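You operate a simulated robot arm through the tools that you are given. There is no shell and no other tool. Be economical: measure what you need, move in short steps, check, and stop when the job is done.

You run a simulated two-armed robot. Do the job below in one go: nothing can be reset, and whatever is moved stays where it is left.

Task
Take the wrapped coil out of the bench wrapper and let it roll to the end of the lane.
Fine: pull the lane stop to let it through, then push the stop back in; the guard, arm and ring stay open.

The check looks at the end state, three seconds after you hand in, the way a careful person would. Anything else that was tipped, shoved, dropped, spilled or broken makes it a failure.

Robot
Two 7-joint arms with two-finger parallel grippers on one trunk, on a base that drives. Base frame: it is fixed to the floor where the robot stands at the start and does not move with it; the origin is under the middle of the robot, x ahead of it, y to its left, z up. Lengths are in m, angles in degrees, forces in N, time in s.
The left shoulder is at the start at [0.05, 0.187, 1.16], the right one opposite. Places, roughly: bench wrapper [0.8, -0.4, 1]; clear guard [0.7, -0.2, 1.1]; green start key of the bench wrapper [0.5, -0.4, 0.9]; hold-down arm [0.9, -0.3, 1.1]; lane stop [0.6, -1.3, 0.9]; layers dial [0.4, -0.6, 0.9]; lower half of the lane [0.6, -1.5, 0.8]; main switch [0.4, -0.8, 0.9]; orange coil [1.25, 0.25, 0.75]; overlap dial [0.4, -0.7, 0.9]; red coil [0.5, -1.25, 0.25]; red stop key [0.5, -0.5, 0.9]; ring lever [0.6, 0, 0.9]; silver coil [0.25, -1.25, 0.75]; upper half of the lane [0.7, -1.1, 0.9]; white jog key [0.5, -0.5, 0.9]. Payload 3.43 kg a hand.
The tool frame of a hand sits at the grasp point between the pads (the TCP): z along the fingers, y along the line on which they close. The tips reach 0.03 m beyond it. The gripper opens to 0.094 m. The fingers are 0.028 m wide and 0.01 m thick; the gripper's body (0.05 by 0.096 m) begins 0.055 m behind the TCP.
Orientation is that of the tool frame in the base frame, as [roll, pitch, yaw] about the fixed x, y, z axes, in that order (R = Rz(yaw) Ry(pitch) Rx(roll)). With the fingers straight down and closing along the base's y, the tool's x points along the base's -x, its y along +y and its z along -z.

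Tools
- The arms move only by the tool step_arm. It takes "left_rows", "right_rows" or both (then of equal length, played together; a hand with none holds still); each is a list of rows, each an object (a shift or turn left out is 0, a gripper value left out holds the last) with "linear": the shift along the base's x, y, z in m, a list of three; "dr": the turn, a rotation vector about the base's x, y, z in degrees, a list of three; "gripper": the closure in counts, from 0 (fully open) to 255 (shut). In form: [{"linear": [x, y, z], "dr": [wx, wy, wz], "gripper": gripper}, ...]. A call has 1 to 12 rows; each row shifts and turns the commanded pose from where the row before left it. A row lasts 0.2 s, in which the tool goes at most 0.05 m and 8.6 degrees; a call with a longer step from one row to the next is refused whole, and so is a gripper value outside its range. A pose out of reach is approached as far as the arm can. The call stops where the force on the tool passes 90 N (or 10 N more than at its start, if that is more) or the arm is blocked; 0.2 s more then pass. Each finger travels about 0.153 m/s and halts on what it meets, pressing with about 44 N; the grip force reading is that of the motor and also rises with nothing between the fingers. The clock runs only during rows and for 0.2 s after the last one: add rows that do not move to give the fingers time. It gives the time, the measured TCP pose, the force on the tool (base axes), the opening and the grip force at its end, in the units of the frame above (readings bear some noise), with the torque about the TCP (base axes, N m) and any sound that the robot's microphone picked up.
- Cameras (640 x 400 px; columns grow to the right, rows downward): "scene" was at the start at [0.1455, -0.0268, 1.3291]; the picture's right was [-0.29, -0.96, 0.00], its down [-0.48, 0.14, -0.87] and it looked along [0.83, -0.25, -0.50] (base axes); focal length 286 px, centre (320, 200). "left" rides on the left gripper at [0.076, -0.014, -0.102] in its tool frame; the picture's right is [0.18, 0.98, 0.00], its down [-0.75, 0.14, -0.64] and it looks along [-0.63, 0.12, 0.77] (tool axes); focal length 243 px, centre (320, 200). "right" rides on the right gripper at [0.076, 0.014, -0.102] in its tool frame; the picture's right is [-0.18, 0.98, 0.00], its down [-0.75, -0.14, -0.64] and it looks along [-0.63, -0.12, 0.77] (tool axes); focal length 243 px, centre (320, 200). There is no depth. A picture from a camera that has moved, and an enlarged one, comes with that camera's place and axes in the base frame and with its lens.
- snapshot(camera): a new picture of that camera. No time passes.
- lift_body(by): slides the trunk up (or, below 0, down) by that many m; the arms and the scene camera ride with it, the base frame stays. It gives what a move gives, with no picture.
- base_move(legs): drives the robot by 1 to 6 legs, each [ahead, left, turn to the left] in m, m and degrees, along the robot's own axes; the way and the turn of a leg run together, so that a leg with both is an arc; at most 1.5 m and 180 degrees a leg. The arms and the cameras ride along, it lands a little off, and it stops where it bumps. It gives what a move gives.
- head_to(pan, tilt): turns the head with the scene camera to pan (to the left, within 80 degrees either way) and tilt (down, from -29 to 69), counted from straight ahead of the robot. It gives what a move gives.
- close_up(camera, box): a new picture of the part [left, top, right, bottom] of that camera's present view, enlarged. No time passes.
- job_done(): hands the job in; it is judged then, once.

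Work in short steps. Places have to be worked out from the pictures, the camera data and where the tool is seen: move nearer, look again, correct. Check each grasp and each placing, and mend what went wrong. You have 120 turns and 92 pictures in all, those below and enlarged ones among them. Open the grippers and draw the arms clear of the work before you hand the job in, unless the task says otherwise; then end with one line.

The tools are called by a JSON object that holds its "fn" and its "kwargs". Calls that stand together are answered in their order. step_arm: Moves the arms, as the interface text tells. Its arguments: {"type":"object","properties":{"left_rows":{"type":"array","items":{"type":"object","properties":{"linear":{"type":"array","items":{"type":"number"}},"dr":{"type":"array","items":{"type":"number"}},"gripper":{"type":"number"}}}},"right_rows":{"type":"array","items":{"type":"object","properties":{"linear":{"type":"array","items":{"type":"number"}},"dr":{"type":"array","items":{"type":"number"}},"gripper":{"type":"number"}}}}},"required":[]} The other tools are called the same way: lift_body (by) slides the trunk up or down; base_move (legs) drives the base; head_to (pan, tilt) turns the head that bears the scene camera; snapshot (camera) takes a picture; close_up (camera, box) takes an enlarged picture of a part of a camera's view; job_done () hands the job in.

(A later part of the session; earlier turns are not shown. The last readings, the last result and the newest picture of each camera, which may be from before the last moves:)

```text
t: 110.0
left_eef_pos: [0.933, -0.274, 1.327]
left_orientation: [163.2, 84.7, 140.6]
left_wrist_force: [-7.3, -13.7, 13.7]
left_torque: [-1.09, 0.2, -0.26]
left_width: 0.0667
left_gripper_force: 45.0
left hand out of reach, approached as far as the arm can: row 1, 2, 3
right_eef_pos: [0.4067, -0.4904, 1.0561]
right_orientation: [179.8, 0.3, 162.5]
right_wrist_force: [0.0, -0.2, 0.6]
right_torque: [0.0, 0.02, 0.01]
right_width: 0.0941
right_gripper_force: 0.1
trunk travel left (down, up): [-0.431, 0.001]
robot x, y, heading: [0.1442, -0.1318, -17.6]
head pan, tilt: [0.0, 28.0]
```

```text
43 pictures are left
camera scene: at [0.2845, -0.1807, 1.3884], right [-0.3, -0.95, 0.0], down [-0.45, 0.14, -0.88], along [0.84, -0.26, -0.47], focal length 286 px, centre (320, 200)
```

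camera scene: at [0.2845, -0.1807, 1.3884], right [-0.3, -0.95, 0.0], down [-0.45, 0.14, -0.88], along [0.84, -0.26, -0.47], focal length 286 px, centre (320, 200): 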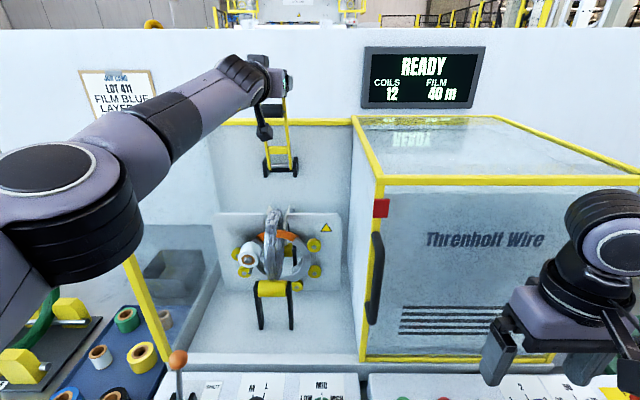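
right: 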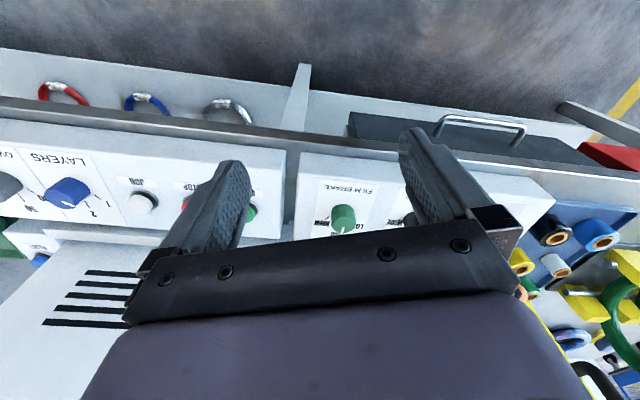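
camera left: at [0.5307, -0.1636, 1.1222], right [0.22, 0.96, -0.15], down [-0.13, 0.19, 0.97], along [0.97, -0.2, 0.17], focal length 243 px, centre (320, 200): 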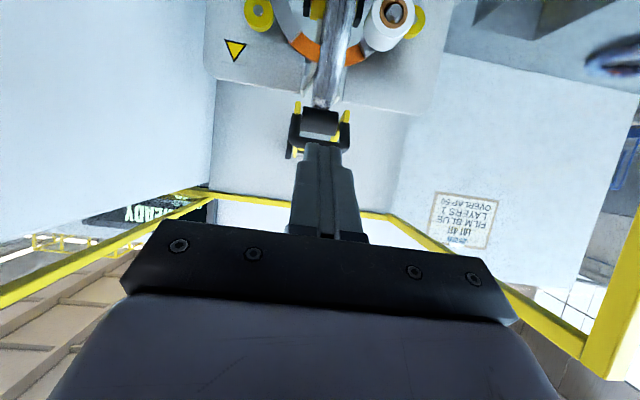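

I'll retract the right hand a bit for clearance and drive another 0.04 m to bring the arm upright.

{"fn": "step_arm", "kwargs": {"right_rows": [{"linear": [-0.035, 0.011, 0.01]}, {"linear": [-0.035, 0.011, 0.01]}, {"linear": [-0.03, 0.01, 0]}]}}

{"fn": "base_move", "kwargs": {"legs": [[0.04, 0, 0]]}}

```text
t: 110.8
left_eef_pos: [0.9339, -0.2738, 1.3267]
left_orientation: [162.3, 84.6, 139.7]
left_wrist_force: [-9.3, -14.8, 13.2]
left_torque: [-1.46, 0.44, 0.18]
left_width: 0.0667
left_gripper_force: 44.9
right_eef_pos: [0.3147, -0.4639, 1.0762]
right_orientation: [179.9, 0.0, 162.4]
right_wrist_force: [-0.5, 0.3, -0.3]
right_torque: [0.01, -0.04, 0.04]
right_width: 0.0941
right_gripper_force: 0.0
right hand out of reach, approached as far as the arm can: row 3
trunk travel left (down, up): [-0.431, 0.001]
robot x, y, heading: [0.1446, -0.1334, -17.7]
head pan, tilt: [0.0, 28.0]
```

```text
t: 111.7
left_eef_pos: [0.9707, -0.288, 1.3339]
left_orientation: [158.6, 85.3, 135.9]
left_wrist_force: [-1.0, -17.1, 24.1]
left_torque: [-1.86, -0.71, 0.97]
left_width: 0.0672
left_gripper_force: 45.3
right_eef_pos: [0.3529, -0.4744, 1.0782]
right_orientation: [179.8, 0.1, 162.5]
right_wrist_force: [0.4, 0.8, 0.2]
right_torque: [0.02, 0.0, 0.0]
right_width: 0.0941
right_gripper_force: 0.2
trunk travel left (down, up): [-0.431, 0.001]
robot x, y, heading: [0.1776, -0.142, -17.7]
head pan, tilt: [0.0, 28.0]
```

Nearly vertical (~87°). One more push.

{"fn": "base_move", "kwargs": {"legs": [[0.035, 0, 0]]}}

{"fn": "close_up", "kwargs": {"camera": "scene", "box": [200, 40, 400, 240]}}

```text
t: 112.5
left_eef_pos: [0.9851, -0.2913, 1.3419]
left_orientation: [151.1, 86.1, 127.8]
left_wrist_force: [-44.9, -4.8, 16.9]
left_torque: [0.03, 0.23, -0.78]
left_width: 0.0659
left_gripper_force: 44.8
right_eef_pos: [0.3741, -0.4749, 1.0791]
right_orientation: [179.8, 0.5, 162.8]
right_wrist_force: [1.1, 0.3, 0.4]
right_torque: [-0.01, 0.05, 0.0]
right_width: 0.094
right_gripper_force: 0.1
trunk travel left (down, up): [-0.431, 0.001]
robot x, y, heading: [0.2027, -0.1456, -17.3]
head pan, tilt: [0.0, 28.0]
```

```text
2.00 times, centred on (300, 140) of scene
camera zoom: at [0.3396, -0.1931, 1.3895], right [-0.3, -0.96, 0.0], down [-0.44, 0.14, -0.89], along [0.85, -0.26, -0.46], focal length 571 px, centre (360, 320)
```

zoom: 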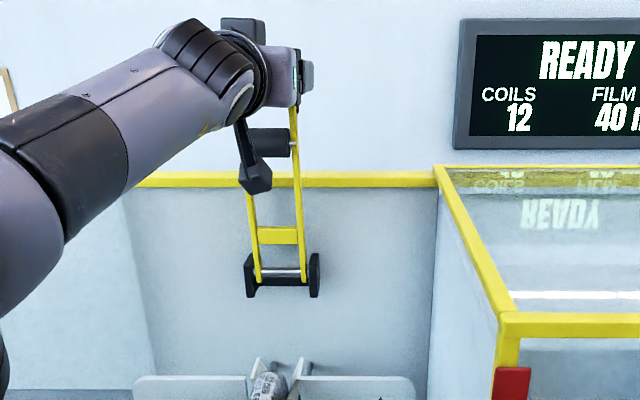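

Resistance of 45 N: end stop reached, past vertical. Loosen the gripper slightly and see whether the arm stays.

{"fn": "step_arm", "kwargs": {"left_rows": [{"gripper": 35}, {"gripper": 35}, {"gripper": 35}]}}

{"fn": "close_up", "kwargs": {"camera": "scene", "box": [200, 40, 400, 240]}}

```text
t: 113.3
left_eef_pos: [0.9943, -0.2897, 1.3344]
left_orientation: [157.4, 85.7, 133.9]
left_wrist_force: [-0.8, -2.0, 0.5]
left_torque: [0.02, 0.04, 0.01]
left_width: 0.0817
left_gripper_force: 0.6
right_eef_pos: [0.3805, -0.4747, 1.0781]
right_orientation: [-180.0, 0.0, 162.6]
right_wrist_force: [-0.8, -1.0, 0.2]
right_torque: [0.01, -0.04, -0.03]
right_width: 0.0937
right_gripper_force: 0.1
trunk travel left (down, up): [-0.431, 0.001]
robot x, y, heading: [0.2079, -0.1481, -17.2]
head pan, tilt: [0.0, 28.0]
```

```text
2.00 times, centred on (300, 140) of scene
camera zoom: at [0.3496, -0.192, 1.388], right [-0.3, -0.96, 0.0], down [-0.45, 0.14, -0.88], along [0.84, -0.26, -0.47], focal length 571 px, centre (360, 320)
```

zoom: 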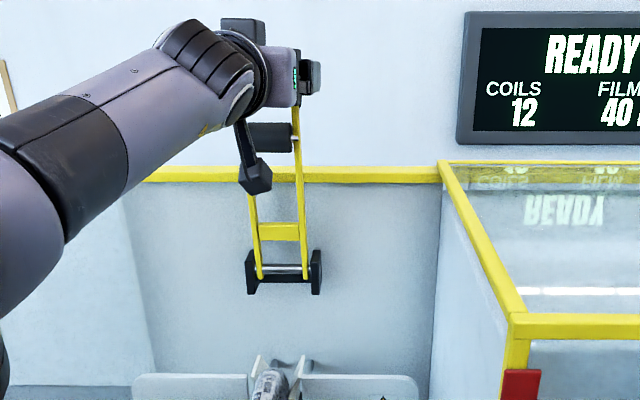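

It stays up. Open fully and back straight out with the base.

{"fn": "step_arm", "kwargs": {"left_rows": [{"gripper": 0}, {"gripper": 0}]}}

{"fn": "base_move", "kwargs": {"legs": [[-0.12, 0, 0]]}}

{"fn": "snapshot", "kwargs": {"camera": "scene"}}

```text
t: 113.9
left_eef_pos: [0.9935, -0.2904, 1.3352]
left_orientation: [157.5, 85.7, 134.3]
left_wrist_force: [-0.2, -0.4, -0.4]
left_torque: [-0.02, 0.01, 0.0]
left_width: 0.094
left_gripper_force: 0.0
right_eef_pos: [0.3807, -0.4733, 1.0777]
right_orientation: [-179.9, 0.0, 162.7]
right_wrist_force: [-0.2, -0.5, 0.6]
right_torque: [0.0, 0.01, 0.03]
right_width: 0.094
right_gripper_force: 0.0
trunk travel left (down, up): [-0.431, 0.001]
robot x, y, heading: [0.2082, -0.1451, -17.2]
head pan, tilt: [0.0, 28.0]
```

```text
t: 115.1
left_eef_pos: [0.8809, -0.2553, 1.3371]
left_orientation: [157.2, 85.8, 133.8]
left_wrist_force: [-0.6, -0.7, 0.2]
left_torque: [0.01, 0.02, -0.05]
left_width: 0.0941
left_gripper_force: 0.1
right_eef_pos: [0.2681, -0.439, 1.0783]
right_orientation: [-180.0, 0.0, 162.7]
right_wrist_force: [-0.3, 0.5, -0.8]
right_torque: [0.0, -0.03, -0.03]
right_width: 0.0938
right_gripper_force: 0.1
trunk travel left (down, up): [-0.431, 0.001]
robot x, y, heading: [0.0961, -0.1141, -17.3]
head pan, tilt: [0.0, 28.0]
```

```text
40 pictures are left
camera scene: at [0.2371, -0.157, 1.3881], right [-0.3, -0.95, 0.0], down [-0.45, 0.14, -0.88], along [0.84, -0.26, -0.47], focal length 286 px, centre (320, 200)
```

scene: 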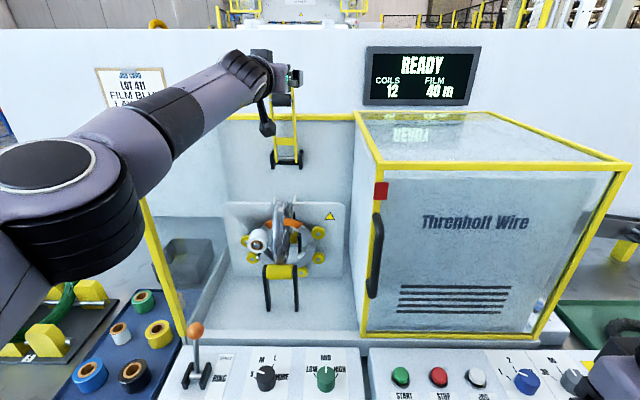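

The hold-down arm stays open. Now retract the left hand, turn it down and bring it toward the ring lever (knob ≈[0.642,-0.041,0.928], leaning ~25° back to SHUT).

{"fn": "step_arm", "kwargs": {"left_rows": [{"linear": [-0.0382, 0.012, 0]}, {"linear": [-0.0382, 0.012, 0], "dr": [2.5, 8.1, 0]}, {"linear": [-0.0382, 0.012, 0], "dr": [2.5, 8.1, 0]}, {"linear": [-0.0382, 0.012, 0], "dr": [2.5, 8.1, 0]}, {"linear": [-0.0382, 0.012, -0.01], "dr": [2.5, 8.1, 0]}, {"linear": [-0.032, 0.031, -0.01], "dr": [2.5, 8.1, 0]}, {"linear": [-0.032, 0.031, -0.01], "dr": [2.5, 8.1, 0]}, {"linear": [-0.032, 0.031, -0.01], "dr": [2.5, 8.1, 0]}, {"linear": [-0.032, 0.031, -0.01], "dr": [2.5, 8.1, 0]}, {"linear": [-0.032, 0.031, -0.01], "dr": [2.5, 8.1, 0]}, {"linear": [0, 0, 0], "dr": [2.5, 8.1, 0]}]}}

{"fn": "snapshot", "kwargs": {"camera": "scene"}}

```text
t: 117.5
left_eef_pos: [0.529, -0.0412, 1.2773]
left_orientation: [-173.9, 1.3, 160.8]
left_wrist_force: [0.0, 0.3, 0.2]
left_torque: [0.03, -0.01, -0.02]
left_width: 0.094
left_gripper_force: 0.0
right_eef_pos: [0.2684, -0.4411, 1.0777]
right_orientation: [179.9, 0.0, 162.7]
right_wrist_force: [-0.5, -0.6, 0.7]
right_torque: [0.03, -0.01, -0.01]
right_width: 0.0939
right_gripper_force: 0.0
trunk travel left (down, up): [-0.431, 0.001]
robot x, y, heading: [0.0934, -0.1119, -17.2]
head pan, tilt: [0.0, 28.0]
```

```text
39 pictures are left
camera scene: at [0.2382, -0.158, 1.3879], right [-0.3, -0.95, 0.0], down [-0.45, 0.14, -0.88], along [0.84, -0.26, -0.47], focal length 286 px, centre (320, 200)
```

scene: 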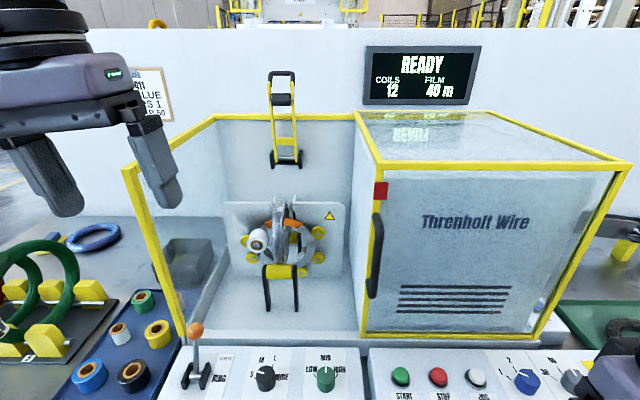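

The hold-down arm is clearly upright. Lower the left hand in front of the lever with a 43° forward tilt (keeps the body clear of the left post), half-open.

{"fn": "step_arm", "kwargs": {"left_rows": [{"linear": [0.0046, 0.0029, -0.042], "dr": [-2.5, -8.1, 0], "gripper": 100}, {"linear": [0.0046, 0.0029, -0.042], "dr": [-2.5, -8.1, 0]}, {"linear": [0.0046, 0.0029, -0.042], "dr": [-2.5, -8.1, 0]}, {"linear": [0.0046, 0.0029, -0.042], "dr": [-2.5, -8.1, 0]}, {"linear": [0.0046, 0.0029, -0.042], "dr": [-2.5, -8.1, 0]}, {"linear": [0.0046, 0.0029, -0.042]}, {"linear": [0.0046, 0.0029, -0.042]}, {"linear": [0.0046, 0.0029, -0.042]}, {"linear": [0, 0, 0]}]}}

{"fn": "snapshot", "kwargs": {"camera": "left"}}

{"fn": "close_up", "kwargs": {"camera": "scene", "box": [100, 220, 340, 390]}}

```text
t: 119.5
left_eef_pos: [0.5697, -0.0176, 0.94]
left_orientation: [-175.8, 43.7, 160.0]
left_wrist_force: [-0.5, -0.1, -0.7]
left_torque: [0.01, 0.0, -0.01]
left_width: 0.0573
left_gripper_force: 0.2
right_eef_pos: [0.2697, -0.4398, 1.0771]
right_orientation: [-180.0, 0.1, 162.7]
right_wrist_force: [0.2, 0.0, 0.9]
right_torque: [0.01, -0.03, 0.02]
right_width: 0.0937
right_gripper_force: 0.2
trunk travel left (down, up): [-0.431, 0.001]
robot x, y, heading: [0.0942, -0.1116, -17.3]
head pan, tilt: [0.0, 28.0]
```

```text
38 pictures are left
camera left: at [0.4476, 0.0199, 0.9612], right [0.26, 0.95, -0.18], down [0.17, 0.14, 0.98], along [0.95, -0.28, -0.12], focal length 243 px, centre (320, 200)
```

left: 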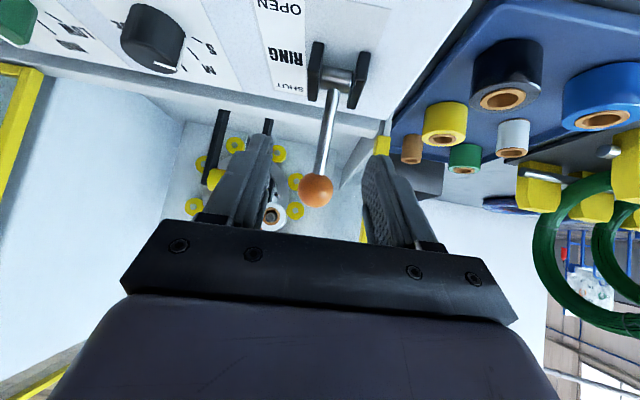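

```text
2.35 times, centred on (220, 305) of scene
camera zoom: at [0.238, -0.1574, 1.388], right [-0.3, -0.95, 0.0], down [-0.45, 0.14, -0.88], along [0.84, -0.26, -0.47], focal length 672 px, centre (555, -47)
```

zoom: 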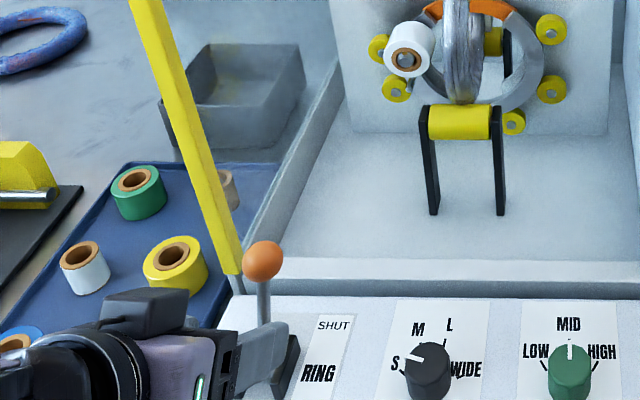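

Knob is between the fingers, ~0.076 m ahead. Advance and grip it.

{"fn": "step_arm", "kwargs": {"left_rows": [{"linear": [0.024, -0.0078, -0.004]}, {"linear": [0.024, -0.0078, -0.004]}, {"linear": [0.024, -0.0078, -0.004]}, {"linear": [0, 0, 0]}, {"gripper": 255}, {"gripper": 255}, {"gripper": 255}]}}

{"fn": "close_up", "kwargs": {"camera": "left", "box": [200, 20, 440, 260]}}

```text
t: 121.1
left_eef_pos: [0.6392, -0.0429, 0.9277]
left_orientation: [-175.6, 43.7, 159.9]
left_wrist_force: [-3.7, -11.6, -1.9]
left_torque: [-0.07, 0.03, -0.04]
left_width: 0.0287
left_gripper_force: 44.9
right_eef_pos: [0.2684, -0.4411, 1.0773]
right_orientation: [179.9, 0.0, 162.5]
right_wrist_force: [-0.3, -0.2, 0.3]
right_torque: [-0.01, -0.01, -0.02]
right_width: 0.0938
right_gripper_force: 0.1
trunk travel left (down, up): [-0.431, 0.001]
robot x, y, heading: [0.0946, -0.1133, -17.2]
head pan, tilt: [0.0, 28.0]
```

```text
1.67 times, centred on (320, 140) of left
camera zoom: at [0.5187, -0.0052, 0.9491], right [0.26, 0.95, -0.18], down [0.17, 0.14, 0.98], along [0.95, -0.29, -0.12], focal length 404 px, centre (320, 300)
```

zoom: 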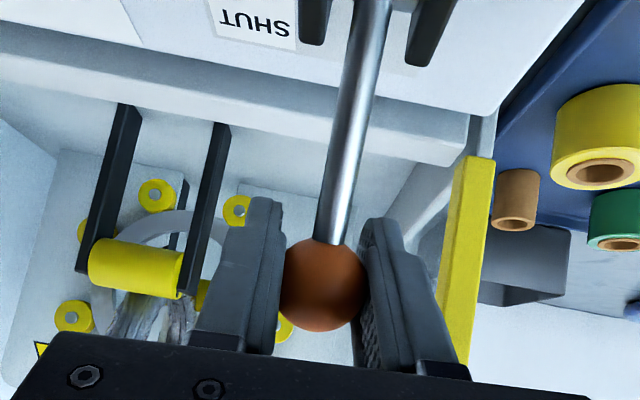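

Firm hold on the knob. Pull the lever along its arc toward OPEN.

{"fn": "step_arm", "kwargs": {"left_rows": [{"linear": [-0.0132, 0.0041, 0.005]}, {"linear": [-0.0137, 0.0043, 0.0026]}, {"linear": [-0.0139, 0.0044, 0]}, {"linear": [-0.0137, 0.0043, -0.0026]}, {"linear": [-0.0132, 0.0041, -0.005]}, {"linear": [0, 0, 0]}]}}

{"fn": "close_up", "kwargs": {"camera": "scene", "box": [140, 180, 380, 390]}}

```text
t: 122.5
left_eef_pos: [0.5719, -0.0199, 0.9332]
left_orientation: [-175.7, 44.7, 159.9]
left_wrist_force: [-1.4, -3.3, 28.1]
left_torque: [-0.53, -1.1, -0.14]
left_width: 0.0295
left_gripper_force: 45.2
right_eef_pos: [0.2661, -0.4396, 1.0788]
right_orientation: [179.8, 0.1, 162.7]
right_wrist_force: [0.1, 0.5, -0.6]
right_torque: [0.01, 0.03, 0.02]
right_width: 0.0938
right_gripper_force: 0.0
trunk travel left (down, up): [-0.431, 0.001]
robot x, y, heading: [0.0946, -0.1111, -17.3]
head pan, tilt: [0.0, 28.0]
```

```text
1.90 times, centred on (260, 285) of scene
camera zoom: at [0.2352, -0.158, 1.3886], right [-0.3, -0.96, 0.0], down [-0.45, 0.14, -0.88], along [0.84, -0.26, -0.47], focal length 544 px, centre (434, 38)
```

zoom: 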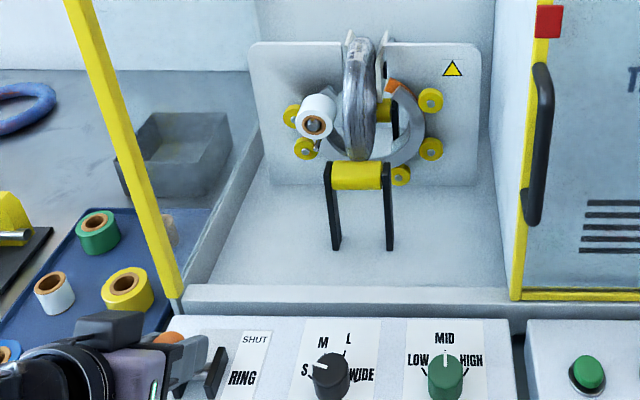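

The ring gate has moved. Continue the lever arc until it reaches its stop.

{"fn": "step_arm", "kwargs": {"left_rows": [{"linear": [-0.0097, 0.0031, -0.0057]}, {"linear": [-0.009, 0.0028, -0.007]}, {"linear": [0, 0, 0]}]}}

{"fn": "step_arm", "kwargs": {"left_rows": [{"linear": [-0.0079, 0.0025, -0.0083]}, {"linear": [-0.007, 0.002, -0.009]}, {"linear": [0, 0, 0]}]}}

{"fn": "close_up", "kwargs": {"camera": "scene", "box": [140, 180, 380, 390]}}

```text
t: 123.3
left_eef_pos: [0.5642, -0.0162, 0.9304]
left_orientation: [-175.8, 44.8, 160.0]
left_wrist_force: [2.0, -1.4, 36.9]
left_torque: [-0.3, -0.79, -0.01]
left_width: 0.0293
left_gripper_force: 45.1
left hand out of reach, approached as far as the arm can: row 2
right_eef_pos: [0.2667, -0.4406, 1.0783]
right_orientation: [179.9, 0.1, 162.7]
right_wrist_force: [0.3, -0.6, -0.5]
right_torque: [-0.01, 0.01, 0.02]
right_width: 0.094
right_gripper_force: 0.0
trunk travel left (down, up): [-0.431, 0.001]
robot x, y, heading: [0.0927, -0.115, -17.2]
head pan, tilt: [0.0, 28.0]
```

```text
t: 124.1
left_eef_pos: [0.5651, -0.0171, 0.9303]
left_orientation: [-175.7, 44.8, 159.9]
left_wrist_force: [1.5, -1.7, 37.1]
left_torque: [-0.2, -0.64, -0.02]
left_width: 0.0292
left_gripper_force: 44.8
left hand out of reach, approached as far as the arm can: row 1, 2
right_eef_pos: [0.2659, -0.4406, 1.0785]
right_orientation: [179.9, 0.2, 162.8]
right_wrist_force: [0.8, 0.1, -0.2]
right_torque: [-0.01, -0.01, 0.02]
right_width: 0.094
right_gripper_force: 0.0
trunk travel left (down, up): [-0.431, 0.001]
robot x, y, heading: [0.0956, -0.1123, -17.4]
head pan, tilt: [0.0, 28.0]
```

```text
1.90 times, centred on (260, 285) of scene
camera zoom: at [0.2351, -0.1581, 1.3884], right [-0.3, -0.95, 0.0], down [-0.45, 0.14, -0.88], along [0.84, -0.26, -0.47], focal length 544 px, centre (434, 38)
```

zoom: 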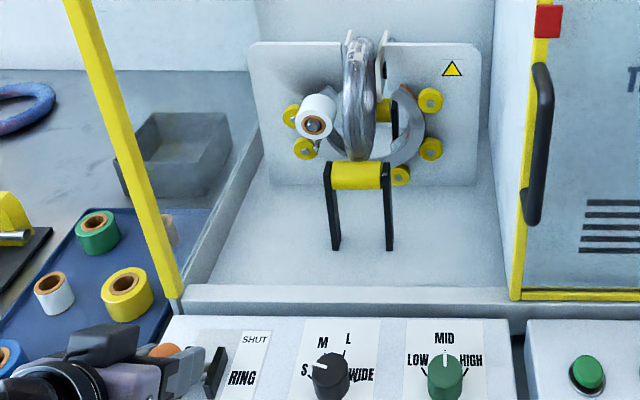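

The orange gate has retracted. To be sure the lever is at its OPEN end, I ease z and pull it further using the base.

{"fn": "base_move", "kwargs": {"legs": [[-0.015, 0, 0]]}}

{"fn": "lift_body", "kwargs": {"by": -0.01}}

{"fn": "base_move", "kwargs": {"legs": [[-0.015, 0, 0]]}}

{"fn": "close_up", "kwargs": {"camera": "left", "box": [200, 20, 440, 260]}}

```text
t: 124.9
left_eef_pos: [0.5531, -0.0132, 0.9263]
left_orientation: [-175.8, 44.6, 160.0]
left_wrist_force: [26.6, -14.4, 17.0]
left_torque: [-0.17, -0.41, 0.03]
left_width: 0.0289
left_gripper_force: 45.5
right_eef_pos: [0.2566, -0.4362, 1.077]
right_orientation: [179.9, -0.1, 162.7]
right_wrist_force: [-0.1, 0.1, 0.3]
right_torque: [-0.01, 0.01, -0.04]
right_width: 0.094
right_gripper_force: 0.1
trunk travel left (down, up): [-0.431, 0.001]
robot x, y, heading: [0.0827, -0.1095, -17.2]
head pan, tilt: [0.0, 28.0]
```

```text
t: 125.5
left_eef_pos: [0.5528, -0.0128, 0.9275]
left_orientation: [-175.7, 46.0, 160.1]
left_wrist_force: [-1.2, 3.1, 39.7]
left_torque: [-0.29, -0.7, -0.01]
left_width: 0.0286
left_gripper_force: 44.9
right_eef_pos: [0.2515, -0.4352, 1.0686]
right_orientation: [179.9, 0.2, 162.7]
right_wrist_force: [0.1, 0.0, 0.0]
right_torque: [0.01, 0.02, 0.03]
right_width: 0.0938
right_gripper_force: 0.1
trunk travel left (down, up): [-0.421, 0.011]
robot x, y, heading: [0.0802, -0.1069, -17.2]
head pan, tilt: [0.0, 28.0]
```

```text
t: 126.2
left_eef_pos: [0.5374, -0.0073, 0.9173]
left_orientation: [-175.9, 44.5, 160.1]
left_wrist_force: [-0.7, -0.3, -1.5]
left_torque: [-0.01, 0.05, -0.01]
left_width: 0.0
left_gripper_force: 33.1
right_eef_pos: [0.2391, -0.4313, 1.0685]
right_orientation: [180.0, 0.0, 162.8]
right_wrist_force: [-0.3, 0.2, -0.6]
right_torque: [-0.04, -0.04, 0.01]
right_width: 0.094
right_gripper_force: 0.1
trunk travel left (down, up): [-0.421, 0.011]
robot x, y, heading: [0.065, -0.102, -17.3]
head pan, tilt: [0.0, 28.0]
```

```text
1.67 times, centred on (320, 140) of left
camera zoom: at [0.4158, 0.0302, 0.9366], right [0.26, 0.95, -0.18], down [0.15, 0.14, 0.98], along [0.95, -0.28, -0.11], focal length 404 px, centre (320, 300)
```

zoom: 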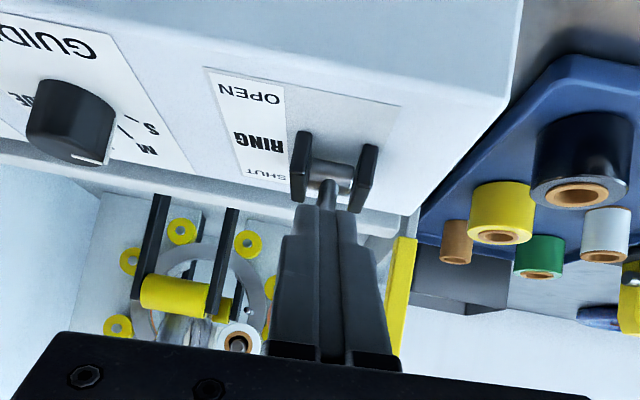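

The knob slipped off at the stop. Raise the hand and verify the lever and gate positions.

{"fn": "step_arm", "kwargs": {"left_rows": [{"linear": [-0.005, 0.002, 0.03]}, {"linear": [0, 0.01, 0.04]}, {"linear": [0, 0.02, 0.04]}, {"linear": [0, 0.03, 0.03]}, {"linear": [0, 0.04, 0.02], "gripper": 0}, {"linear": [0, 0.04, 0.0]}]}}

{"fn": "close_up", "kwargs": {"camera": "scene", "box": [130, 150, 370, 370]}}

```text
t: 127.7
left_eef_pos: [0.5319, 0.1346, 1.077]
left_orientation: [-175.7, 44.5, 160.1]
left_wrist_force: [-0.4, -0.1, -0.9]
left_torque: [-0.01, 0.03, -0.01]
left_width: 0.0942
left_gripper_force: 0.0
right_eef_pos: [0.2396, -0.4311, 1.0675]
right_orientation: [179.9, 0.0, 162.6]
right_wrist_force: [-0.8, 0.2, 1.0]
right_torque: [0.0, 0.01, 0.03]
right_width: 0.0942
right_gripper_force: 0.0
trunk travel left (down, up): [-0.421, 0.011]
robot x, y, heading: [0.0692, -0.105, -17.4]
head pan, tilt: [0.0, 28.0]
```

```text
1.82 times, centred on (250, 260) of scene
camera zoom: at [0.2091, -0.1484, 1.378], right [-0.3, -0.95, 0.0], down [-0.45, 0.14, -0.88], along [0.84, -0.26, -0.47], focal length 519 px, centre (447, 91)
```

zoom: 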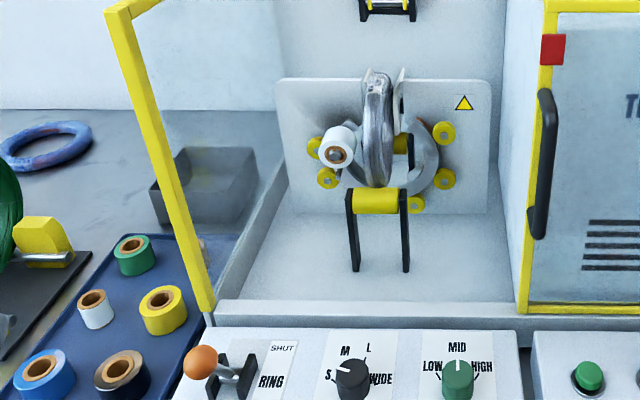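

Lever is at OPEN and the gate is retracted. Next, the coil: bring the left hand upright (fingers down), raised, in line with the coil.

{"fn": "step_arm", "kwargs": {"left_rows": [{"linear": [-0.0104, -0.033, 0.024], "dr": [2.5, 8.15, 0]}, {"linear": [-0.0104, -0.033, 0.024], "dr": [2.5, 8.15, 0]}, {"linear": [-0.0104, -0.033, 0.024], "dr": [2.5, 8.15, 0]}, {"linear": [-0.0104, -0.033, 0.024], "dr": [2.5, 8.15, 0]}, {"linear": [-0.0104, -0.033, 0.024], "dr": [2.5, 8.15, 0]}, {"linear": [-0.0104, -0.033, 0.02], "dr": [0, 1.5, 0]}, {"linear": [-0.0104, -0.033, 0.02]}, {"linear": [-0.0104, -0.033, 0.02]}, {"linear": [0, 0, 0]}]}}

{"fn": "base_move", "kwargs": {"legs": [[0.13, 0, 0]]}}

```text
t: 129.7
left_eef_pos: [0.4501, -0.1288, 1.2572]
left_orientation: [-173.4, 0.4, 160.9]
left_wrist_force: [0.3, -0.1, -0.2]
left_torque: [-0.03, -0.03, 0.02]
left_width: 0.0941
left_gripper_force: 0.1
right_eef_pos: [0.2405, -0.4311, 1.0679]
right_orientation: [-179.8, -0.1, 162.8]
right_wrist_force: [0.2, 0.2, 0.4]
right_torque: [-0.01, -0.03, -0.02]
right_width: 0.094
right_gripper_force: 0.0
trunk travel left (down, up): [-0.421, 0.011]
robot x, y, heading: [0.0675, -0.1042, -17.1]
head pan, tilt: [0.0, 28.0]
```

```text
t: 130.9
left_eef_pos: [0.5741, -0.1712, 1.2557]
left_orientation: [-173.3, 0.4, 160.6]
left_wrist_force: [1.2, -0.2, 0.3]
left_torque: [-0.03, -0.02, 0.03]
left_width: 0.0941
left_gripper_force: 0.0
right_eef_pos: [0.364, -0.4716, 1.068]
right_orientation: [-180.0, 0.0, 162.4]
right_wrist_force: [-1.2, -0.1, 0.0]
right_torque: [0.04, 0.02, 0.01]
right_width: 0.0941
right_gripper_force: 0.1
trunk travel left (down, up): [-0.421, 0.011]
robot x, y, heading: [0.1882, -0.1405, -17.5]
head pan, tilt: [0.0, 28.0]
```

Correct the 6.7° sideways lean, advance above the front of the coil, and look down with the wrist camera.

{"fn": "step_arm", "kwargs": {"left_rows": [{"linear": [0.0325, -0.0102, 0], "dr": [6.3, -2.2, 0]}, {"linear": [0.0325, -0.0102, 0]}, {"linear": [0.0325, -0.0102, 0]}, {"linear": [0.0325, -0.0102, 0]}, {"linear": [0.0325, -0.0102, 0]}, {"linear": [0, 0, 0]}]}}

{"fn": "snapshot", "kwargs": {"camera": "left"}}

{"fn": "close_up", "kwargs": {"camera": "scene", "box": [180, 100, 380, 300]}}

```text
t: 132.3
left_eef_pos: [0.7379, -0.2225, 1.2578]
left_orientation: [179.9, 0.6, 160.5]
left_wrist_force: [1.1, -0.2, 0.3]
left_torque: [0.01, -0.02, -0.01]
left_width: 0.0941
left_gripper_force: 0.1
right_eef_pos: [0.3634, -0.4694, 1.0678]
right_orientation: [180.0, 0.0, 162.5]
right_wrist_force: [0.4, 0.1, -0.4]
right_torque: [0.01, -0.01, 0.01]
right_width: 0.0942
right_gripper_force: 0.0
trunk travel left (down, up): [-0.421, 0.011]
robot x, y, heading: [0.1902, -0.1428, -17.5]
head pan, tilt: [0.0, 28.0]
```

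```text
31 pictures are left
camera left: at [0.6602, -0.2098, 1.3591], right [0.15, 0.99, 0.0], down [0.75, -0.12, 0.65], along [0.64, -0.1, -0.76], focal length 243 px, centre (320, 200)
```

left: 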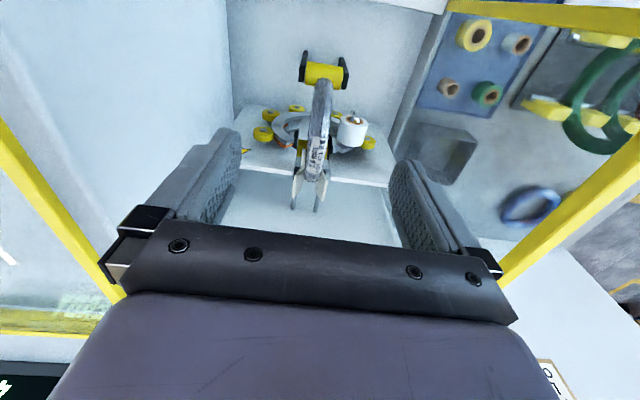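

```text
2.00 times, centred on (280, 200) of scene
camera zoom: at [0.334, -0.1876, 1.378], right [-0.3, -0.95, 0.0], down [-0.45, 0.14, -0.88], along [0.84, -0.27, -0.47], focal length 571 px, centre (400, 200)
```

zoom: 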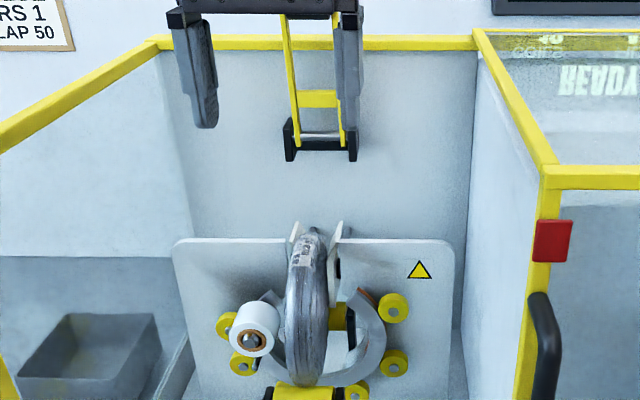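

Zoom on the coil from the wrist camera to locate its top.

{"fn": "close_up", "kwargs": {"camera": "left", "box": [240, 40, 400, 220]}}

```text
2.22 times, centred on (320, 130) of left
camera zoom: at [0.6602, -0.2098, 1.3591], right [0.15, 0.99, 0.0], down [0.75, -0.12, 0.65], along [0.64, -0.1, -0.76], focal length 539 px, centre (320, 356)
```

zoom: 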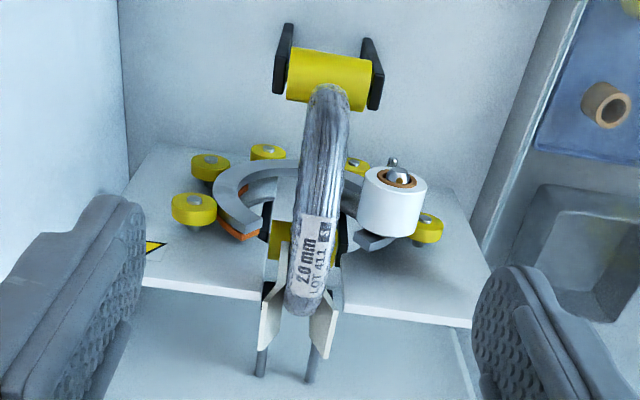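

Triangulation gives a coil of outer radius ≈0.071 centred at F≈0.85 (x≈0.816,y≈-0.238), top z≈1.086, tube ≈26 mm. Move above it and descend partway, then check.

{"fn": "step_arm", "kwargs": {"left_rows": [{"linear": [0.026, -0.005, 0], "dr": [0, 0, 2]}, {"linear": [0.026, -0.005, 0]}, {"linear": [0.026, -0.005, 0]}, {"linear": [0, 0, -0.04]}, {"linear": [0, 0, -0.04]}, {"linear": [0, 0, -0.03]}, {"linear": [0, 0, 0]}]}}

{"fn": "close_up", "kwargs": {"camera": "left", "box": [160, 0, 480, 240]}}

{"fn": "close_up", "kwargs": {"camera": "scene", "box": [180, 100, 380, 300]}}

```text
t: 133.9
left_eef_pos: [0.7747, -0.2093, 1.1288]
left_orientation: [179.9, 0.5, 162.6]
left_wrist_force: [-0.2, 0.2, -0.5]
left_torque: [0.0, -0.02, -0.04]
left_width: 0.0941
left_gripper_force: 0.0
left hand out of reach, approached as far as the arm can: row 1, 2, 3
right_eef_pos: [0.363, -0.4709, 1.0677]
right_orientation: [-180.0, 0.0, 162.4]
right_wrist_force: [-0.3, -0.1, -0.2]
right_torque: [-0.03, -0.02, 0.0]
right_width: 0.0941
right_gripper_force: 0.1
trunk travel left (down, up): [-0.421, 0.011]
robot x, y, heading: [0.1893, -0.1407, -17.4]
head pan, tilt: [0.0, 28.0]
```

```text
1.67 times, centred on (320, 120) of left
camera zoom: at [0.6968, -0.1998, 1.2297], right [0.12, 0.99, 0.0], down [0.76, -0.09, 0.65], along [0.64, -0.08, -0.76], focal length 404 px, centre (320, 333)
```

zoom: 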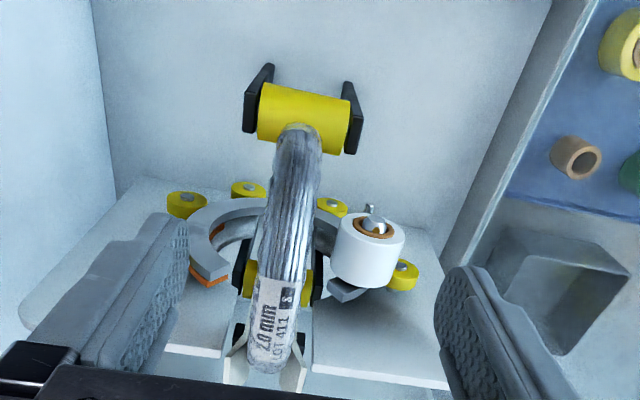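

```text
2.00 times, centred on (280, 200) of scene
camera zoom: at [0.3338, -0.1882, 1.378], right [-0.3, -0.95, 0.0], down [-0.45, 0.14, -0.88], along [0.84, -0.27, -0.47], focal length 571 px, centre (400, 200)
```

zoom: 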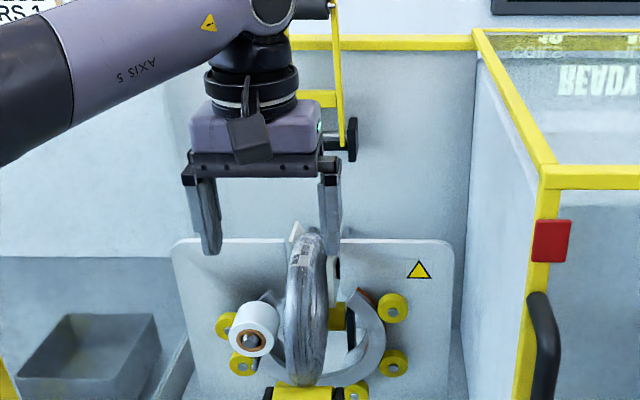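

The reach was limited at that height; lower now, try moving the remaining 0.048 m forward and 0.015 m right.

{"fn": "step_arm", "kwargs": {"left_rows": [{"linear": [0.0138, -0.0095, 0]}, {"linear": [0.0138, -0.0095, 0]}, {"linear": [0.0138, -0.0095, 0]}, {"linear": [0, 0, 0]}]}}

```text
t: 134.9
left_eef_pos: [0.8019, -0.228, 1.1281]
left_orientation: [179.9, 0.6, 162.5]
left_wrist_force: [-0.5, -0.7, 0.9]
left_torque: [0.03, 0.01, 0.02]
left_width: 0.094
left_gripper_force: 0.0
left hand out of reach, approached as far as the arm can: row 3
right_eef_pos: [0.3637, -0.472, 1.0681]
right_orientation: [179.9, 0.0, 162.4]
right_wrist_force: [-0.6, 0.1, 0.1]
right_torque: [-0.01, -0.02, -0.03]
right_width: 0.0941
right_gripper_force: 0.1
trunk travel left (down, up): [-0.421, 0.011]
robot x, y, heading: [0.1923, -0.1415, -17.3]
head pan, tilt: [0.0, 28.0]
```

{"fn": "step_arm", "kwargs": {"left_rows": [{"linear": [0, 0, -0.025]}, {"linear": [0.014, -0.01, 0]}, {"linear": [0, 0, -0.015]}, {"linear": [0, 0, -0.014]}, {"linear": [0, 0, 0]}]}}

{"fn": "close_up", "kwargs": {"camera": "left", "box": [160, 0, 480, 240]}}

```text
t: 136.1
left_eef_pos: [0.8014, -0.228, 1.0728]
left_orientation: [179.9, 0.6, 162.6]
left_wrist_force: [-0.8, -0.5, -0.5]
left_torque: [0.0, -0.01, -0.01]
left_width: 0.0942
left_gripper_force: 0.0
left hand out of reach, approached as far as the arm can: row 2
right_eef_pos: [0.3641, -0.4701, 1.0672]
right_orientation: [-180.0, 0.0, 162.4]
right_wrist_force: [0.0, 0.2, -0.1]
right_torque: [-0.01, 0.01, -0.04]
right_width: 0.094
right_gripper_force: 0.1
trunk travel left (down, up): [-0.421, 0.011]
robot x, y, heading: [0.1903, -0.149, -17.2]
head pan, tilt: [0.0, 28.0]
```

```text
1.67 times, centred on (320, 120) of left
camera zoom: at [0.7242, -0.2188, 1.1737], right [0.12, 0.99, 0.0], down [0.76, -0.09, 0.65], along [0.64, -0.08, -0.76], focal length 404 px, centre (320, 333)
```

zoom: 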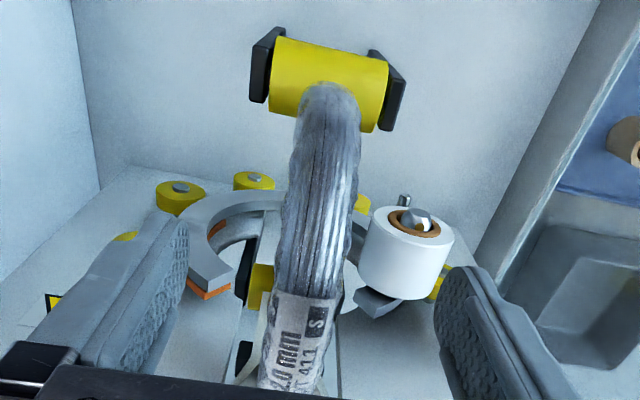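

Fingers straddle the coil; I'm ~17 mm short of top-centre. Nudge the base forward 17 mm, then close.

{"fn": "base_move", "kwargs": {"legs": [[0.017, -0.003, 0]]}}

{"fn": "step_arm", "kwargs": {"left_rows": [{"gripper": 100}, {"gripper": 160}, {"gripper": 255}, {"gripper": 255}, {"gripper": 255}]}}

{"fn": "close_up", "kwargs": {"camera": "scene", "box": [180, 130, 380, 330]}}

```text
t: 136.9
left_eef_pos: [0.8177, -0.2341, 1.0724]
left_orientation: [179.9, 0.4, 162.8]
left_wrist_force: [0.5, 0.0, -0.4]
left_torque: [0.03, 0.05, 0.0]
left_width: 0.0939
left_gripper_force: 0.0
right_eef_pos: [0.3799, -0.4776, 1.0663]
right_orientation: [180.0, -0.1, 162.5]
right_wrist_force: [0.6, -0.2, 0.1]
right_torque: [0.02, 0.04, 0.01]
right_width: 0.0941
right_gripper_force: 0.1
trunk travel left (down, up): [-0.421, 0.011]
robot x, y, heading: [0.2075, -0.1467, -17.3]
head pan, tilt: [0.0, 28.0]
```

```text
t: 138.1
left_eef_pos: [0.8156, -0.2345, 1.0725]
left_orientation: [180.0, 0.5, 162.6]
left_wrist_force: [1.2, -2.9, -0.4]
left_torque: [-0.2, -0.12, -0.57]
left_width: 0.0221
left_gripper_force: 44.4
right_eef_pos: [0.3796, -0.4762, 1.0671]
right_orientation: [179.9, 0.0, 162.5]
right_wrist_force: [0.2, 0.1, -1.0]
right_torque: [0.03, 0.03, 0.03]
right_width: 0.0939
right_gripper_force: 0.1
trunk travel left (down, up): [-0.421, 0.011]
robot x, y, heading: [0.204, -0.1498, -17.3]
head pan, tilt: [0.0, 28.0]
```

```text
2.00 times, centred on (280, 230) of scene
camera zoom: at [0.3488, -0.1946, 1.378], right [-0.3, -0.95, 0.0], down [-0.45, 0.14, -0.88], along [0.84, -0.26, -0.47], focal length 571 px, centre (400, 140)
```

zoom: 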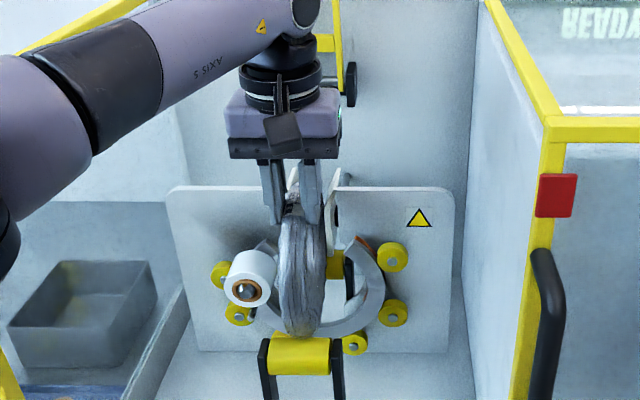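

Gripped (22 mm tube). Lift slowly and check.

{"fn": "step_arm", "kwargs": {"left_rows": [{"linear": [0, 0, 0.012]}, {"linear": [0, 0, 0.015]}, {"linear": [0, 0, 0.015]}, {"linear": [-0.003, 0.001, 0.015]}, {"linear": [-0.003, 0.001, 0.015]}, {"linear": [0, 0, 0]}]}}

{"fn": "close_up", "kwargs": {"camera": "scene", "box": [180, 110, 380, 310]}}

```text
t: 139.5
left_eef_pos: [0.8114, -0.2317, 1.1455]
left_orientation: [179.9, 0.5, 162.6]
left_wrist_force: [-0.4, 0.2, -4.8]
left_torque: [-0.01, 0.08, -0.01]
left_width: 0.0218
left_gripper_force: 44.3
right_eef_pos: [0.3801, -0.4766, 1.0671]
right_orientation: [180.0, -0.1, 162.5]
right_wrist_force: [-0.2, -1.1, -0.3]
right_torque: [0.02, 0.01, 0.0]
right_width: 0.094
right_gripper_force: 0.1
trunk travel left (down, up): [-0.421, 0.011]
robot x, y, heading: [0.2036, -0.1507, -17.4]
head pan, tilt: [0.0, 28.0]
```

```text
2.00 times, centred on (280, 210) of scene
camera zoom: at [0.3495, -0.1942, 1.3779], right [-0.3, -0.95, 0.0], down [-0.45, 0.14, -0.88], along [0.84, -0.26, -0.47], focal length 571 px, centre (400, 180)
```

zoom: 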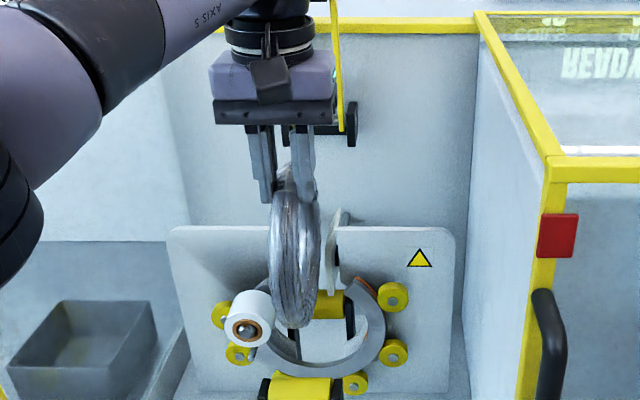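

Coil is clear and held (~0.5 kg). Lift slightly more, then back away with the base.

{"fn": "step_arm", "kwargs": {"left_rows": [{"linear": [-0.01, 0.003, 0.015]}, {"linear": [-0.01, 0.003, 0.015]}, {"linear": [0, 0, 0]}]}}

{"fn": "base_move", "kwargs": {"legs": [[-0.3, 0, 0]]}}

{"fn": "snapshot", "kwargs": {"camera": "scene"}}

```text
t: 140.3
left_eef_pos: [0.7937, -0.2254, 1.1742]
left_orientation: [179.9, 0.4, 162.8]
left_wrist_force: [0.0, -0.6, -6.1]
left_torque: [0.03, 0.09, -0.04]
left_width: 0.0218
left_gripper_force: 43.5
right_eef_pos: [0.379, -0.4776, 1.0674]
right_orientation: [-180.0, -0.1, 162.5]
right_wrist_force: [-0.2, -0.2, -0.1]
right_torque: [0.0, -0.01, 0.0]
right_width: 0.0942
right_gripper_force: 0.1
trunk travel left (down, up): [-0.421, 0.011]
robot x, y, heading: [0.2032, -0.1494, -17.4]
head pan, tilt: [0.0, 28.0]
```

```text
t: 142.4
left_eef_pos: [0.507, -0.1358, 1.1748]
left_orientation: [180.0, 0.5, 162.6]
left_wrist_force: [0.1, -0.1, -4.8]
left_torque: [0.05, 0.09, -0.01]
left_width: 0.0218
left_gripper_force: 43.7
right_eef_pos: [0.0932, -0.3871, 1.0677]
right_orientation: [-180.0, 0.0, 162.5]
right_wrist_force: [-1.2, 0.3, 0.1]
right_torque: [0.01, 0.03, 0.01]
right_width: 0.0938
right_gripper_force: 0.1
trunk travel left (down, up): [-0.421, 0.011]
robot x, y, heading: [-0.0798, -0.0589, -17.6]
head pan, tilt: [0.0, 28.0]
```

```text
23 pictures are left
camera scene: at [0.0639, -0.1047, 1.378], right [-0.3, -0.95, 0.0], down [-0.45, 0.14, -0.88], along [0.84, -0.26, -0.47], focal length 286 px, centre (320, 200)
```

scene: 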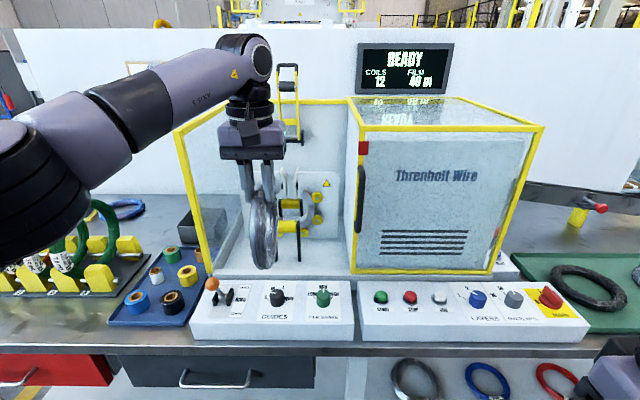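

Coil is out cleanly. Rotate the left gripper -90° about vertical so the coil's plane lies along the lane.

{"fn": "step_arm", "kwargs": {"left_rows": [{"dr": [0, 0, -8.2]}, {"dr": [0, 0, -8.2]}, {"dr": [0, 0, -8.2]}, {"dr": [0, 0, -8.2]}, {"dr": [0, 0, -8.2]}, {"dr": [0, 0, -8.2]}, {"dr": [0, 0, -8.2]}, {"dr": [0, 0, -8.2]}, {"dr": [0, 0, -8.2]}, {"dr": [0, 0, -8.2]}, {"dr": [0, 0, -8]}, {"dr": [0, 0, 0]}]}}

{"fn": "base_move", "kwargs": {"legs": [[-0.05, 0, 0], [0, -0.85, 0]]}}

{"fn": "snapshot", "kwargs": {"camera": "scene"}}

```text
t: 145.0
left_eef_pos: [0.5067, -0.0971, 1.1739]
left_orientation: [-179.8, 0.3, 133.4]
left_wrist_force: [-0.1, -0.3, -5.0]
left_torque: [0.09, 0.05, -0.03]
left_width: 0.0216
left_gripper_force: 44.2
left hand out of reach, approached as far as the arm can: row 4, 5, 6, 7, 8, 9, 10, 11
right_eef_pos: [0.0934, -0.3882, 1.0673]
right_orientation: [179.9, 0.0, 162.5]
right_wrist_force: [0.3, -0.4, 0.1]
right_torque: [-0.03, 0.01, 0.0]
right_width: 0.0939
right_gripper_force: 0.1
trunk travel left (down, up): [-0.421, 0.011]
robot x, y, heading: [-0.0736, -0.0599, -17.5]
head pan, tilt: [0.0, 28.0]
```

```text
t: 153.3
left_eef_pos: [0.2016, -0.8936, 1.1731]
left_orientation: [-179.8, 0.3, 133.0]
left_wrist_force: [0.7, 0.2, -4.4]
left_torque: [0.08, 0.04, 0.04]
left_width: 0.0218
left_gripper_force: 44.1
right_eef_pos: [-0.2134, -1.1827, 1.068]
right_orientation: [-180.0, -0.1, 161.9]
right_wrist_force: [0.1, 0.0, 0.7]
right_torque: [0.0, 0.03, 0.0]
right_width: 0.0941
right_gripper_force: 0.1
trunk travel left (down, up): [-0.421, 0.011]
robot x, y, heading: [-0.3867, -0.8525, -17.9]
head pan, tilt: [0.0, 28.0]
```

```text
22 pictures are left
camera scene: at [-0.2414, -0.8987, 1.3779], right [-0.31, -0.95, 0.0], down [-0.45, 0.14, -0.88], along [0.84, -0.27, -0.47], focal length 286 px, centre (320, 200)
```

scene: 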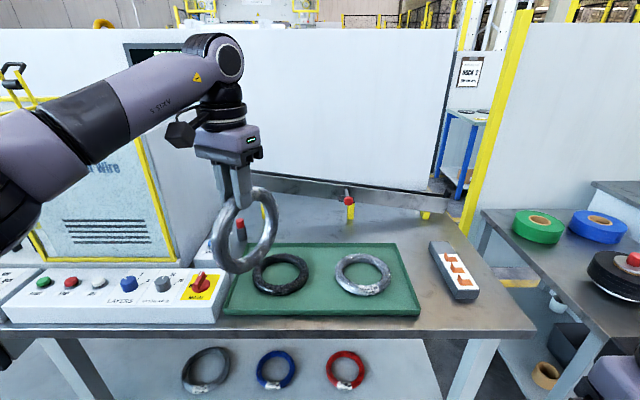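

That direction is limited; rotate the other way (+119° total) here in free space.

{"fn": "step_arm", "kwargs": {"left_rows": [{"dr": [0, 0, 8.5]}, {"dr": [0, 0, 8.5]}, {"dr": [0, 0, 8.5]}, {"dr": [0, 0, 8.5]}, {"dr": [0, 0, 8.5]}, {"dr": [0, 0, 8.5]}, {"dr": [0, 0, 8.5]}, {"dr": [0, 0, 8.5]}, {"dr": [0, 0, 8.5]}, {"dr": [0, 0, 8.5]}, {"dr": [0, 0, 8.5]}, {"dr": [0, 0, 8.5]}]}}

{"fn": "step_arm", "kwargs": {"left_rows": [{"dr": [0, 0, 8.5]}, {"dr": [0, 0, 8]}, {"dr": [0, 0, 0]}]}}

```text
t: 155.9
left_eef_pos: [0.2001, -0.8956, 1.1736]
left_orientation: [-179.9, 0.3, -124.8]
left_wrist_force: [-0.1, 0.3, -5.0]
left_torque: [-0.04, 0.06, -0.03]
left_width: 0.022
left_gripper_force: 43.7
right_eef_pos: [-0.2137, -1.1813, 1.0676]
right_orientation: [-180.0, -0.1, 162.0]
right_wrist_force: [-0.5, -0.8, 0.8]
right_torque: [0.03, -0.01, 0.0]
right_width: 0.0939
right_gripper_force: 0.0
trunk travel left (down, up): [-0.421, 0.011]
robot x, y, heading: [-0.3841, -0.8518, -17.9]
head pan, tilt: [0.0, 28.0]
```

```text
t: 156.7
left_eef_pos: [0.2005, -0.8941, 1.1745]
left_orientation: [-180.0, 0.3, -108.4]
left_wrist_force: [0.1, 0.0, -5.3]
left_torque: [-0.09, 0.03, -0.02]
left_width: 0.0219
left_gripper_force: 43.7
right_eef_pos: [-0.2158, -1.1815, 1.0661]
right_orientation: [-179.9, -0.1, 162.0]
right_wrist_force: [0.3, -0.8, -0.8]
right_torque: [0.01, 0.01, 0.03]
right_width: 0.094
right_gripper_force: 0.1
trunk travel left (down, up): [-0.421, 0.011]
robot x, y, heading: [-0.3854, -0.8502, -17.9]
head pan, tilt: [0.0, 28.0]
```

Orientation is now right (fingers close across the lane). Lane knob triangulates to ≈[0.590,-1.271,0.895]. Zoom on the lane.

{"fn": "close_up", "kwargs": {"camera": "scene", "box": [240, 130, 480, 280]}}

```text
2.67 times, centred on (360, 205) of scene
camera zoom: at [-0.2414, -0.8986, 1.3779], right [-0.31, -0.95, 0.0], down [-0.45, 0.14, -0.88], along [0.84, -0.27, -0.47], focal length 761 px, centre (213, 187)
```

zoom: 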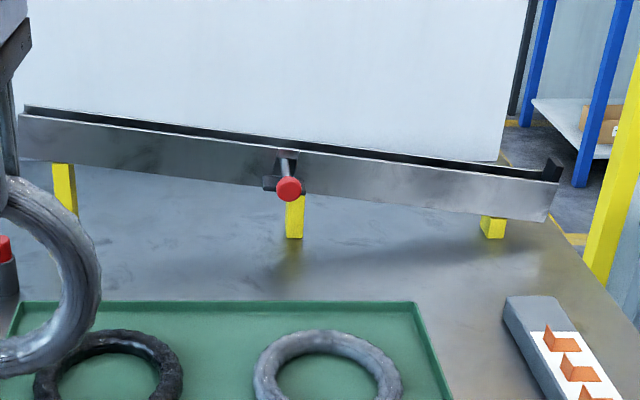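

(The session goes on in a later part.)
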